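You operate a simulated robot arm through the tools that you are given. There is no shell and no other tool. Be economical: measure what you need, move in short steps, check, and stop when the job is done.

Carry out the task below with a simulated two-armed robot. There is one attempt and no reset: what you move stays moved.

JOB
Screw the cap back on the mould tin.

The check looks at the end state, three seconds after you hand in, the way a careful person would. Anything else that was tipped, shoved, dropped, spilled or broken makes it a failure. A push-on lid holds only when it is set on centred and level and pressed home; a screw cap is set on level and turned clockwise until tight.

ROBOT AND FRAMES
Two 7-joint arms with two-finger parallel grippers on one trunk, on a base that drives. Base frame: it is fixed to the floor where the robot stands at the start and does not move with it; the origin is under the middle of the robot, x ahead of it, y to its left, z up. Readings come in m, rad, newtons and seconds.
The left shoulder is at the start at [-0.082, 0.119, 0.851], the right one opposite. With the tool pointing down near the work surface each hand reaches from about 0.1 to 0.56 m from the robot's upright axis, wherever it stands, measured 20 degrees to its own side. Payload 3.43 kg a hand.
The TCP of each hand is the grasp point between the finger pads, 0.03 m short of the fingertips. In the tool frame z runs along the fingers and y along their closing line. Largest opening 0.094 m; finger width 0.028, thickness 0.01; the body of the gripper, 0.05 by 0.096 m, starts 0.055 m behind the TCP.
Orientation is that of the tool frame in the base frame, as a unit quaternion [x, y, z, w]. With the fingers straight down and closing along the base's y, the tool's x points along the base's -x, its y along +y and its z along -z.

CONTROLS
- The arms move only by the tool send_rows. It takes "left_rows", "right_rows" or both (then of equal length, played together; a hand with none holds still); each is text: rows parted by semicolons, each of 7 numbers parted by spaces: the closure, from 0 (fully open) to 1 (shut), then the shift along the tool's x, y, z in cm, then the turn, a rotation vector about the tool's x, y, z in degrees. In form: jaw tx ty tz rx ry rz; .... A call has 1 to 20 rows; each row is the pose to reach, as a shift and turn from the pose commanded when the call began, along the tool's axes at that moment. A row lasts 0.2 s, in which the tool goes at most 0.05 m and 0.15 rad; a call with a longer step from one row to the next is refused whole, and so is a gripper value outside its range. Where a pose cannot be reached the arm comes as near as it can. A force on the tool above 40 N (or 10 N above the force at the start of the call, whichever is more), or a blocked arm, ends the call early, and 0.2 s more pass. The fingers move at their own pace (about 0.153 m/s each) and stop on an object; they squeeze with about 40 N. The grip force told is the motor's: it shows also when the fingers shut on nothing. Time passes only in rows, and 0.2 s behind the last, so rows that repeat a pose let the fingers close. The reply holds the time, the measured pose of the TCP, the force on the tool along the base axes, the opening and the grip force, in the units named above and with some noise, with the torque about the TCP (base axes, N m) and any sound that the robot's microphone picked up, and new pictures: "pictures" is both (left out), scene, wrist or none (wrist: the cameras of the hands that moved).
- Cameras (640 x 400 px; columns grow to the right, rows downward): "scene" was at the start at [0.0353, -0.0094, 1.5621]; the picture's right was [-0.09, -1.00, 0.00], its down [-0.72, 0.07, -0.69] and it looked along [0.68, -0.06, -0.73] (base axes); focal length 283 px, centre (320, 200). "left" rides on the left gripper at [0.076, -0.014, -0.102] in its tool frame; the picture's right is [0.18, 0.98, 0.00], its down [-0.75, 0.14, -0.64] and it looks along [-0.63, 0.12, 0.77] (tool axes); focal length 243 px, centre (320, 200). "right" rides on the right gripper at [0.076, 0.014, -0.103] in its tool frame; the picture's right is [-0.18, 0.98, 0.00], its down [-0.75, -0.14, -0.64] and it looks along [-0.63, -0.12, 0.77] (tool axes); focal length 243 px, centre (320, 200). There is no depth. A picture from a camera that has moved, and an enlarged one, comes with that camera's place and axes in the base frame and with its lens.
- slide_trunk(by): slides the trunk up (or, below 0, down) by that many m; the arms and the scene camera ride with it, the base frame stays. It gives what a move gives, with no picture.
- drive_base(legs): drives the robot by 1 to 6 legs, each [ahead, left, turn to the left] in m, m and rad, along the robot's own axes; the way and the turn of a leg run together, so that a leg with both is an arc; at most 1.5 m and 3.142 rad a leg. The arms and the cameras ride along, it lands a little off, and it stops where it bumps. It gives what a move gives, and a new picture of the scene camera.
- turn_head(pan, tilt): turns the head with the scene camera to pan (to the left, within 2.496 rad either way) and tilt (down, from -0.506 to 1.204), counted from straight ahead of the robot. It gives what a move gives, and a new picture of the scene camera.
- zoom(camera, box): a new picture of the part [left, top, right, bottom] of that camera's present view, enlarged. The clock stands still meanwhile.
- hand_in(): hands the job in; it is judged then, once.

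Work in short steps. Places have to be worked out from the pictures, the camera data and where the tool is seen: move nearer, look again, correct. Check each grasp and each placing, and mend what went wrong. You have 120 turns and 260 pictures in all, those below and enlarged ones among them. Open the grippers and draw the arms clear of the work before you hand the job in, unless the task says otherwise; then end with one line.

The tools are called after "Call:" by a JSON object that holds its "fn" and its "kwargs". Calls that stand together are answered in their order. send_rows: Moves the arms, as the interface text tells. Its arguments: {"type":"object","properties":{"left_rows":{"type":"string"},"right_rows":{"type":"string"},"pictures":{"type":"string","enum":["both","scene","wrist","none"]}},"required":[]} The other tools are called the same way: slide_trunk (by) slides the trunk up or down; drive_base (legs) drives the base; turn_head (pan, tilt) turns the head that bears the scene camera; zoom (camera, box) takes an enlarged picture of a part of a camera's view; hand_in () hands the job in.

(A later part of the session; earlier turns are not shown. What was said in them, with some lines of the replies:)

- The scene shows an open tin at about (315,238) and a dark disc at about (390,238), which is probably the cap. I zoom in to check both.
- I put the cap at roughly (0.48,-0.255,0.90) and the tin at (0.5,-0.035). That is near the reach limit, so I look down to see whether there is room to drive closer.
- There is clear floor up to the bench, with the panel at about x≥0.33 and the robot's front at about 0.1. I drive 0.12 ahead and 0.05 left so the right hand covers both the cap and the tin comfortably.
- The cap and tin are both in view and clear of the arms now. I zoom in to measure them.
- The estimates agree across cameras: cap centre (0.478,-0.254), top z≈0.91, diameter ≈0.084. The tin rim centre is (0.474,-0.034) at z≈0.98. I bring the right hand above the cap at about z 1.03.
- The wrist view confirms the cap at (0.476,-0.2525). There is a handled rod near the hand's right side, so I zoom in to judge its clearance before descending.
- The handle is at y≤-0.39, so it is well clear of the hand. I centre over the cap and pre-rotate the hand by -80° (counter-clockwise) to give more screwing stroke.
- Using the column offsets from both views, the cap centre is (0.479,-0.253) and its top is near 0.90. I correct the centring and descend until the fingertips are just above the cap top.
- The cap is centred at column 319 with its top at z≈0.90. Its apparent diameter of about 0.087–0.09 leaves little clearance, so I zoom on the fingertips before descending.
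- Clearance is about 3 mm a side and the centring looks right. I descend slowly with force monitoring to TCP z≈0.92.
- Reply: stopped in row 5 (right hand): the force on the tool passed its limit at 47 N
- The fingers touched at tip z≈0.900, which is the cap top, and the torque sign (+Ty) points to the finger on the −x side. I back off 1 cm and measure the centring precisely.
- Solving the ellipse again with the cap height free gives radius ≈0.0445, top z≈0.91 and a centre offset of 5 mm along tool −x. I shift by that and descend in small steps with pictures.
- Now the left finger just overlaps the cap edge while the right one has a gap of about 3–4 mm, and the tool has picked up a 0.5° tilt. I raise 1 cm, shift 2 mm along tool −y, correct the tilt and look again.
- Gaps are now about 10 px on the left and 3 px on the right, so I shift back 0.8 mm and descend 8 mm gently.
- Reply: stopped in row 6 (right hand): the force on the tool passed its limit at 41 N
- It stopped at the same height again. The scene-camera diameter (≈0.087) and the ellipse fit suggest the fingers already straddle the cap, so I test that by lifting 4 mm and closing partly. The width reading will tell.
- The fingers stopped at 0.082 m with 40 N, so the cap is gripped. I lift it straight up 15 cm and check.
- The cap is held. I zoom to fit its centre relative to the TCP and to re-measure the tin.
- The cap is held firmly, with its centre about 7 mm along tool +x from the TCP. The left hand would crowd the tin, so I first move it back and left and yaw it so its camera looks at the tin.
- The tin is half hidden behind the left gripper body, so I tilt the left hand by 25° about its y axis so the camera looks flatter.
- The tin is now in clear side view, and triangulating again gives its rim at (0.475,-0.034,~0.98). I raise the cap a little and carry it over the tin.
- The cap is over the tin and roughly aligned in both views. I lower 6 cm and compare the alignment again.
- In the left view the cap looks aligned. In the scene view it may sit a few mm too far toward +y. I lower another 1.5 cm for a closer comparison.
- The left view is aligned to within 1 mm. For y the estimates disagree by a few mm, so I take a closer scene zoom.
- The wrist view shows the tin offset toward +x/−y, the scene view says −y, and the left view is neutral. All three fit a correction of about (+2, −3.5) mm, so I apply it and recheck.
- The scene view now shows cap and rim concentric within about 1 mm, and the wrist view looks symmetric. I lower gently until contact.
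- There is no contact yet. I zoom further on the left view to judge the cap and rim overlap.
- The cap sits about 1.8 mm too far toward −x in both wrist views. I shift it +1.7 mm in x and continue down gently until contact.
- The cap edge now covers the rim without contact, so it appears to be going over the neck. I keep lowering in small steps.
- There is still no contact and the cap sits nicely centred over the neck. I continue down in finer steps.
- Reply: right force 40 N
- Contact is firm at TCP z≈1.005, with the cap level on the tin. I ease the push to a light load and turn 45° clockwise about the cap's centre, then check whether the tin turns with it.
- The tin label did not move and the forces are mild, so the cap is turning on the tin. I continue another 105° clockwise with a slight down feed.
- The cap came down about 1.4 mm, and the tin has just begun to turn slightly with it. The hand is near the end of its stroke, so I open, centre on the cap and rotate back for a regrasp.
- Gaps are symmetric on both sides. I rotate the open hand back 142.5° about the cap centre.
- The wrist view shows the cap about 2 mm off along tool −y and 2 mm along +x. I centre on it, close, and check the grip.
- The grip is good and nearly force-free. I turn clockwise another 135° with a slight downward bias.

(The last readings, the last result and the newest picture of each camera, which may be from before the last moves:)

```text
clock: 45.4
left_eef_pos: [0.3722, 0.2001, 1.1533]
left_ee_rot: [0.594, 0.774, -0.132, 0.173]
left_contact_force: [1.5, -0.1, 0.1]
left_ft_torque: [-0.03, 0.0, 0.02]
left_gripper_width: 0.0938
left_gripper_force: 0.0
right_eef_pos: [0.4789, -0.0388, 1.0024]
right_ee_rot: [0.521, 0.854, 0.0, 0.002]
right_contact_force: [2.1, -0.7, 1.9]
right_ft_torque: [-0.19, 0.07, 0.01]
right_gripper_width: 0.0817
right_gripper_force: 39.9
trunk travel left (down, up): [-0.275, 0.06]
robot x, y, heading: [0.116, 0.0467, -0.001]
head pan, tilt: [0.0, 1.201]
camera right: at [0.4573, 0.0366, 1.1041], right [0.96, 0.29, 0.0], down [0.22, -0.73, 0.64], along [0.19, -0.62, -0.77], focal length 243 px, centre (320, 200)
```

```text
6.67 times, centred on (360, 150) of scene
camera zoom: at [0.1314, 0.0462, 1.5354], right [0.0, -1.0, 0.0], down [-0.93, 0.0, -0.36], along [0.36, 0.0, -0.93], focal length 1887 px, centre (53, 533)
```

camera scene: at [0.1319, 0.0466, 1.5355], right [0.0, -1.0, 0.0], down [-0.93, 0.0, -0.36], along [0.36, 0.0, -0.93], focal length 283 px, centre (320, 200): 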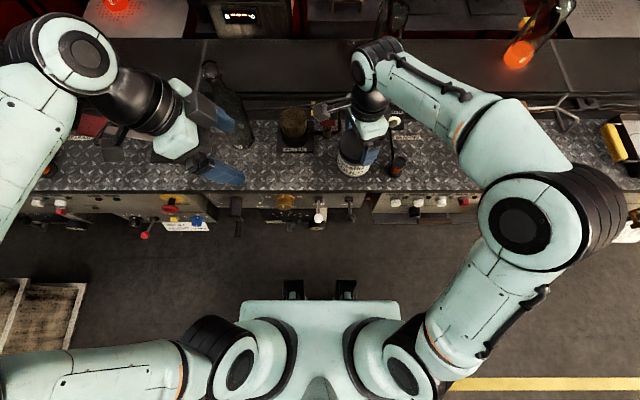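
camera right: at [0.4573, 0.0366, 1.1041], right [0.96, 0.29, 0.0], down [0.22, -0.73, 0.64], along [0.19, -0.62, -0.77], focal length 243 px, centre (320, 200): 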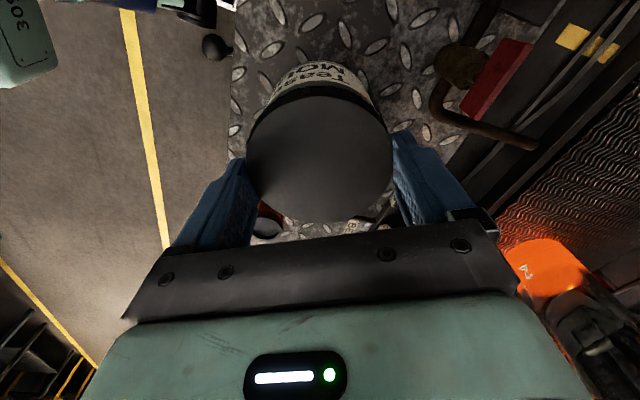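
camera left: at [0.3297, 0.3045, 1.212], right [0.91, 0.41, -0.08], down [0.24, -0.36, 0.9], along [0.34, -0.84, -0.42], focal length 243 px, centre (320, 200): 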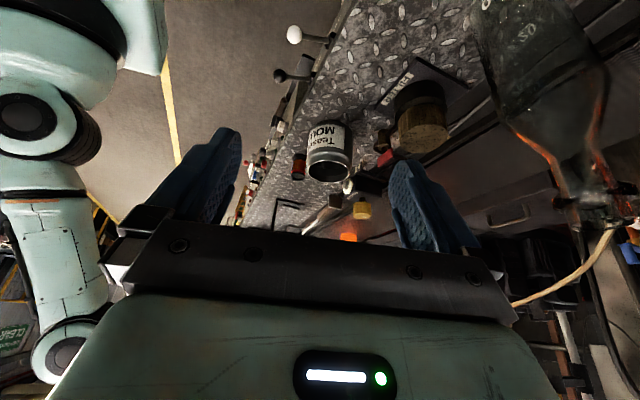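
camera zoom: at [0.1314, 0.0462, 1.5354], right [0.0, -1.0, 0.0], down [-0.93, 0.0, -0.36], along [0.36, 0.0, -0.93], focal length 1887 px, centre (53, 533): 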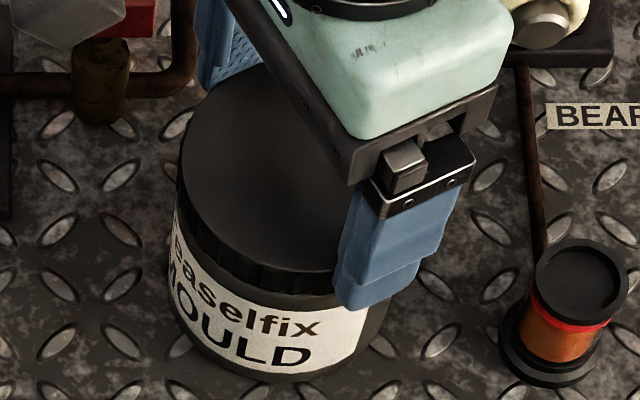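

The cap advanced about 2 mm at light load, and the tin turned only 15–20° with it. I regrasp again: open, and rotate back 135°.

Call:
{"fn": "send_rows", "kwargs": {"right_rows": "0 0 0 0 0 0 0; 0 0 0 0 0 0 0; 0 0 0 0 0 0 -7.5; 0 0 0 0 0 0 -15; 0 0 0 0 0 0 -22.5; 0 0 0 0 0 0 -30; 0 0 0 0 0 0 -37.5; 0 0 0 0 0 0 -45; 0 0 0 0 0 0 -52.5; 0 0 0 0 0 0 -60; 0 0 0 0 0 0 -67.5; 0 0 0 0 0 0 -75; 0 0 0 0 0 0 -82.5; 0 0 0 0 0 0 -90; 0 0 0 0 0 0 -97.5; 0 0 0 0 0 0 -105; 0 0 0 0 0 0 -112.5; 0 0 0 0 0 0 -120; 0 0 0 0 0 0 -127.5; 0 0 0 0 0 0 -135", "pictures": "wrist"}}

Call:
{"fn": "zoom", "kwargs": {"camera": "left", "box": [290, 120, 370, 190]}}

```text
clock: 49.6
left_eef_pos: [0.3725, 0.1995, 1.1526]
left_ee_rot: [0.595, 0.774, -0.133, 0.173]
left_contact_force: [-0.2, 0.2, 0.1]
left_ft_torque: [0.0, 0.02, -0.01]
left_gripper_width: 0.094
left_gripper_force: 0.0
right_eef_pos: [0.4783, -0.0383, 1.0023]
right_ee_rot: [-0.592, 0.806, -0.002, 0.002]
right_contact_force: [0.4, -0.6, -0.1]
right_ft_torque: [0.01, 0.0, -0.04]
right_gripper_width: 0.094
right_gripper_force: 0.0
trunk travel left (down, up): [-0.275, 0.06]
robot x, y, heading: [0.117, 0.051, -0.003]
head pan, tilt: [0.0, 1.201]
camera right: at [0.443, -0.1062, 1.1039], right [-0.88, 0.47, -0.01], down [0.36, 0.68, 0.64], along [0.31, 0.57, -0.77], focal length 243 px, centre (320, 200)
```

right: 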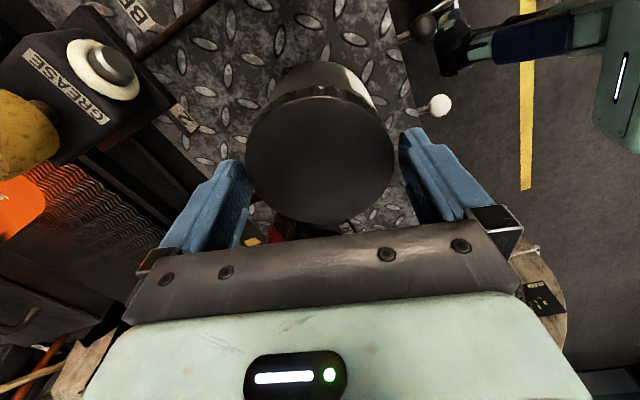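

```text
5.71 times, centred on (330, 155) of left
camera zoom: at [0.3296, 0.3046, 1.2121], right [0.91, 0.41, -0.08], down [0.24, -0.36, 0.9], along [0.34, -0.84, -0.43], focal length 1386 px, centre (263, 457)
```

zoom: 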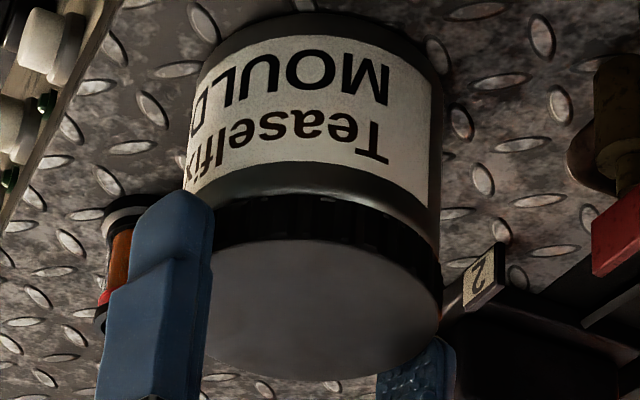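

The hand is centred on the cap. I grip and turn 60°, feeding down about 0.9 mm, then look.

Call:
{"fn": "send_rows", "kwargs": {"right_rows": "0.3 0 0 0 0 0 0; 0.6 0 0 0 0 0 0; 0.6 0 0 0.02 0 0 7.5; 0.6 0 0 0.04 0 0 15; 0.6 0 0 0.06 0 0 22.5; 0.6 0 0 0.08 0 0 30; 0.6 0 0 0.08 0 0 37.5; 0.6 0 0 0.1 0 0 45; 0.6 0 0 0.1 0 0 52.5; 0.6 0 0 0.1 0 0 60", "pictures": "none"}}

Call:
{"fn": "zoom", "kwargs": {"camera": "left", "box": [290, 120, 370, 190]}}

```text
clock: 51.8
left_eef_pos: [0.3709, 0.1997, 1.1529]
left_ee_rot: [0.595, 0.774, -0.133, 0.173]
left_contact_force: [0.4, 0.3, 0.6]
left_ft_torque: [0.02, 0.02, -0.01]
left_gripper_width: 0.0939
left_gripper_force: 0.1
right_eef_pos: [0.4789, -0.0374, 1.0029]
right_ee_rot: [-0.107, 0.994, -0.001, 0.004]
right_contact_force: [2.4, -1.8, 14.6]
right_ft_torque: [-0.39, -0.13, 0.19]
right_gripper_width: 0.0817
right_gripper_force: 40.0
trunk travel left (down, up): [-0.275, 0.06]
robot x, y, heading: [0.1215, 0.0491, 0.0]
head pan, tilt: [0.0, 1.201]
```

```text
5.71 times, centred on (330, 155) of left
camera zoom: at [0.3293, 0.3046, 1.2122], right [0.91, 0.41, -0.08], down [0.24, -0.36, 0.9], along [0.34, -0.84, -0.42], focal length 1386 px, centre (263, 457)
```

zoom: 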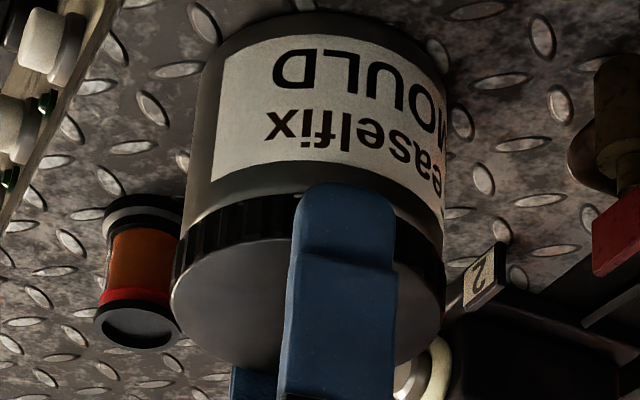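

Now the tin turns fully with the cap, torque has risen to about 0.19 N·m and the cap no longer descends. It seems to be bottoming out, so I press harder (about 30 N) for more table friction and turn 30° more to confirm tightness.

Call:
{"fn": "send_rows", "kwargs": {"right_rows": "0.8 0 0 0.06 0 0 0; 0.8 0 0 0.12 0 0 0; 0.8 0 0 0.12 0 0 7.5; 0.8 0 0 0.12 0 0 15; 0.8 0 0 0.12 0 0 22.5; 0.8 0 0 0.12 0 0 30", "pictures": "none"}}

Call:
{"fn": "zoom", "kwargs": {"camera": "left", "box": [290, 120, 370, 190]}}

Call:
{"fn": "zoom", "kwargs": {"camera": "scene", "box": [330, 120, 390, 180]}}

```text
clock: 53.2
left_eef_pos: [0.3716, 0.1989, 1.153]
left_ee_rot: [0.595, 0.773, -0.133, 0.173]
left_contact_force: [0.7, -0.4, 0.2]
left_ft_torque: [0.03, 0.03, -0.01]
left_gripper_width: 0.0938
left_gripper_force: 0.0
right_eef_pos: [0.4798, -0.037, 1.0018]
right_ee_rot: [0.153, 0.988, 0.002, 0.004]
right_contact_force: [4.0, -0.3, 27.4]
right_ft_torque: [-0.28, -0.07, 0.37]
right_gripper_width: 0.0814
right_gripper_force: 40.0
trunk travel left (down, up): [-0.275, 0.06]
robot x, y, heading: [0.1218, 0.0481, -0.004]
head pan, tilt: [0.0, 1.201]
```

```text
5.71 times, centred on (330, 155) of left
camera zoom: at [0.3286, 0.3048, 1.2123], right [0.91, 0.41, -0.08], down [0.24, -0.36, 0.9], along [0.34, -0.84, -0.42], focal length 1386 px, centre (263, 457)
```

zoom: 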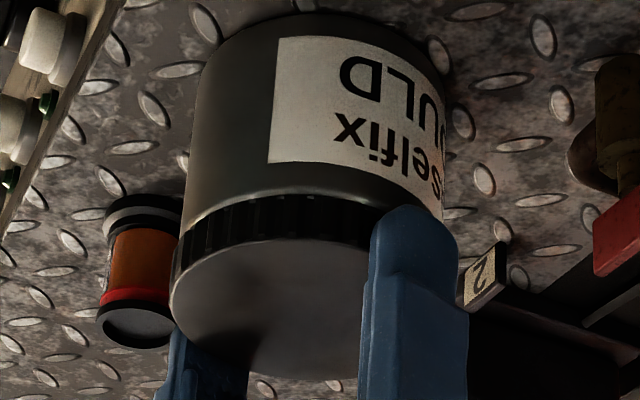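

```text
6.67 times, centred on (360, 150) of scene
camera zoom: at [0.1301, 0.0466, 1.5355], right [0.0, -1.0, 0.0], down [-0.93, 0.0, -0.36], along [0.36, 0.0, -0.93], focal length 1887 px, centre (53, 533)
```

zoom: 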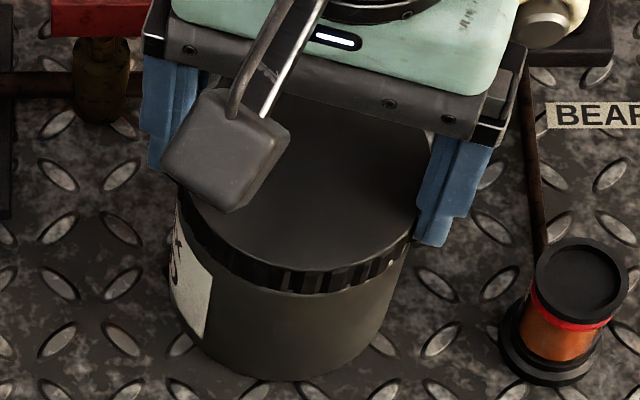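

Torque reached 0.37 N·m with the tin turning rigidly along with the cap, and the cap is level and fully down, so it is tight. I relieve the pressure, open and lift straight up.

Call:
{"fn": "send_rows", "kwargs": {"right_rows": "0.6 0 0 -0.2 0 0 0; 0.2 0 0 -0.2 0 0 0; 0 0 0 -0.2 0 0 0; 0 0 0 -0.2 0 0 0; 0 0 0 -1.5 0 0 0; 0 0 0 -4 0 0 0; 0 0 0 -8 0 0 0; 0 0 0 -12 0 0 0; 0 0 0 -15 0 0 0", "pictures": "wrist"}}

Call:
{"fn": "zoom", "kwargs": {"camera": "left", "box": [290, 110, 370, 180]}}

Call:
{"fn": "zoom", "kwargs": {"camera": "scene", "box": [310, 110, 410, 190]}}

```text
clock: 55.2
left_eef_pos: [0.3724, 0.1996, 1.1526]
left_ee_rot: [0.594, 0.774, -0.132, 0.173]
left_contact_force: [0.8, -0.9, 0.0]
left_ft_torque: [0.0, -0.01, -0.01]
left_gripper_width: 0.0941
left_gripper_force: 0.0
right_eef_pos: [0.4781, -0.0376, 1.1517]
right_ee_rot: [0.153, 0.988, 0.0, 0.003]
right_contact_force: [0.5, -0.2, 0.7]
right_ft_torque: [0.02, 0.0, 0.01]
right_gripper_width: 0.0939
right_gripper_force: 0.0
trunk travel left (down, up): [-0.275, 0.06]
robot x, y, heading: [0.1193, 0.0509, -0.002]
head pan, tilt: [0.0, 1.201]
camera right: at [0.4106, -0.0008, 1.2524], right [0.47, 0.88, 0.0], down [0.67, -0.36, 0.65], along [0.57, -0.3, -0.76], focal length 243 px, centre (320, 200)
```

right: 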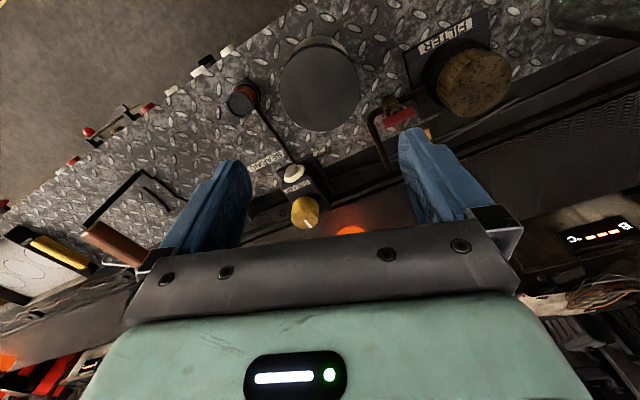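

```text
5.71 times, centred on (330, 145) of left
camera zoom: at [0.3297, 0.3047, 1.212], right [0.91, 0.41, -0.08], down [0.24, -0.36, 0.9], along [0.34, -0.84, -0.42], focal length 1386 px, centre (263, 514)
```

zoom: 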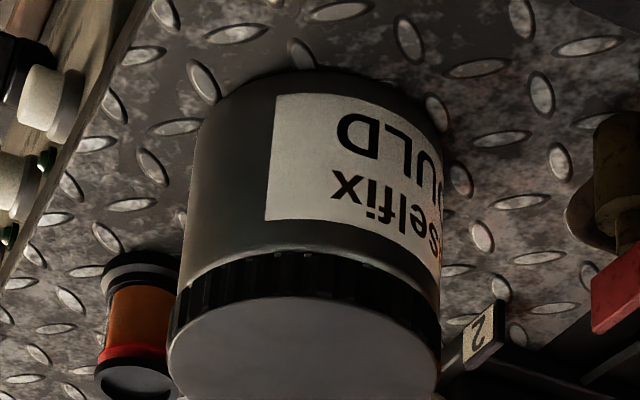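

```text
5.00 times, centred on (360, 150) of scene
camera zoom: at [0.1314, 0.0465, 1.5354], right [0.0, -1.0, 0.0], down [-0.93, 0.0, -0.36], along [0.36, 0.0, -0.93], focal length 1416 px, centre (120, 450)
```

zoom: 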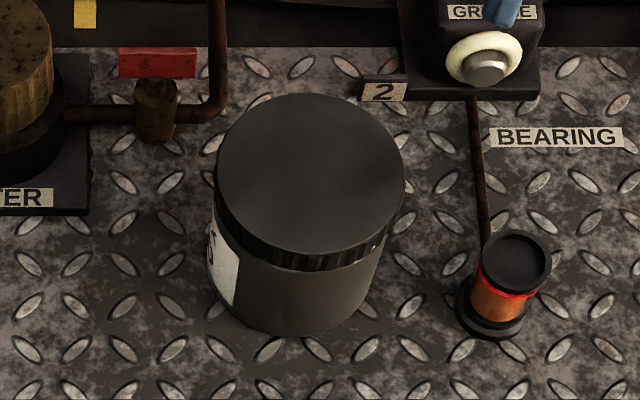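

The cap is on level and centred, and nothing around it was disturbed. I draw the right hand further clear and hand in.

Call:
{"fn": "send_rows", "kwargs": {"right_rows": "0 2 0 -3 0 0 0; 0 4 0 -6 0 0 0; 0 6 0 -6 0 0 0; 0 6 0 -6 0 0 0", "pictures": "scene"}}

```text
clock: 56.2
left_eef_pos: [0.373, 0.2003, 1.1521]
left_ee_rot: [0.595, 0.773, -0.133, 0.173]
left_contact_force: [0.3, 0.7, 0.3]
left_ft_torque: [0.02, 0.0, 0.02]
left_gripper_width: 0.0938
left_gripper_force: 0.1
right_eef_pos: [0.4226, -0.019, 1.2111]
right_ee_rot: [0.154, 0.988, -0.001, 0.003]
right_contact_force: [0.2, 0.3, 0.7]
right_ft_torque: [0.01, -0.01, -0.04]
right_gripper_width: 0.0941
right_gripper_force: 0.0
trunk travel left (down, up): [-0.275, 0.06]
robot x, y, heading: [0.119, 0.0514, -0.001]
head pan, tilt: [0.0, 1.201]
camera scene: at [0.1317, 0.0464, 1.5355], right [0.0, -1.0, 0.0], down [-0.93, 0.0, -0.36], along [0.36, 0.0, -0.93], focal length 283 px, centre (320, 200)
```

scene: 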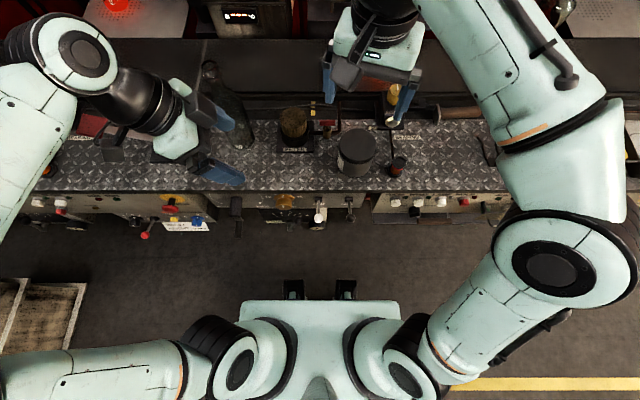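

Both hands are open and clear, and the capped tin stands upright, so I hand in.

Call:
{"fn": "hand_in", "kwargs": {}}

```text
The job is handed in.
```

The cap is back on the mould tin, level and turned clockwise until the tin turned with it (0.37 N·m). The tin itself turned about 100° and shifted about 3 mm on the bench, and nothing else looked disturbed in the last pictures.
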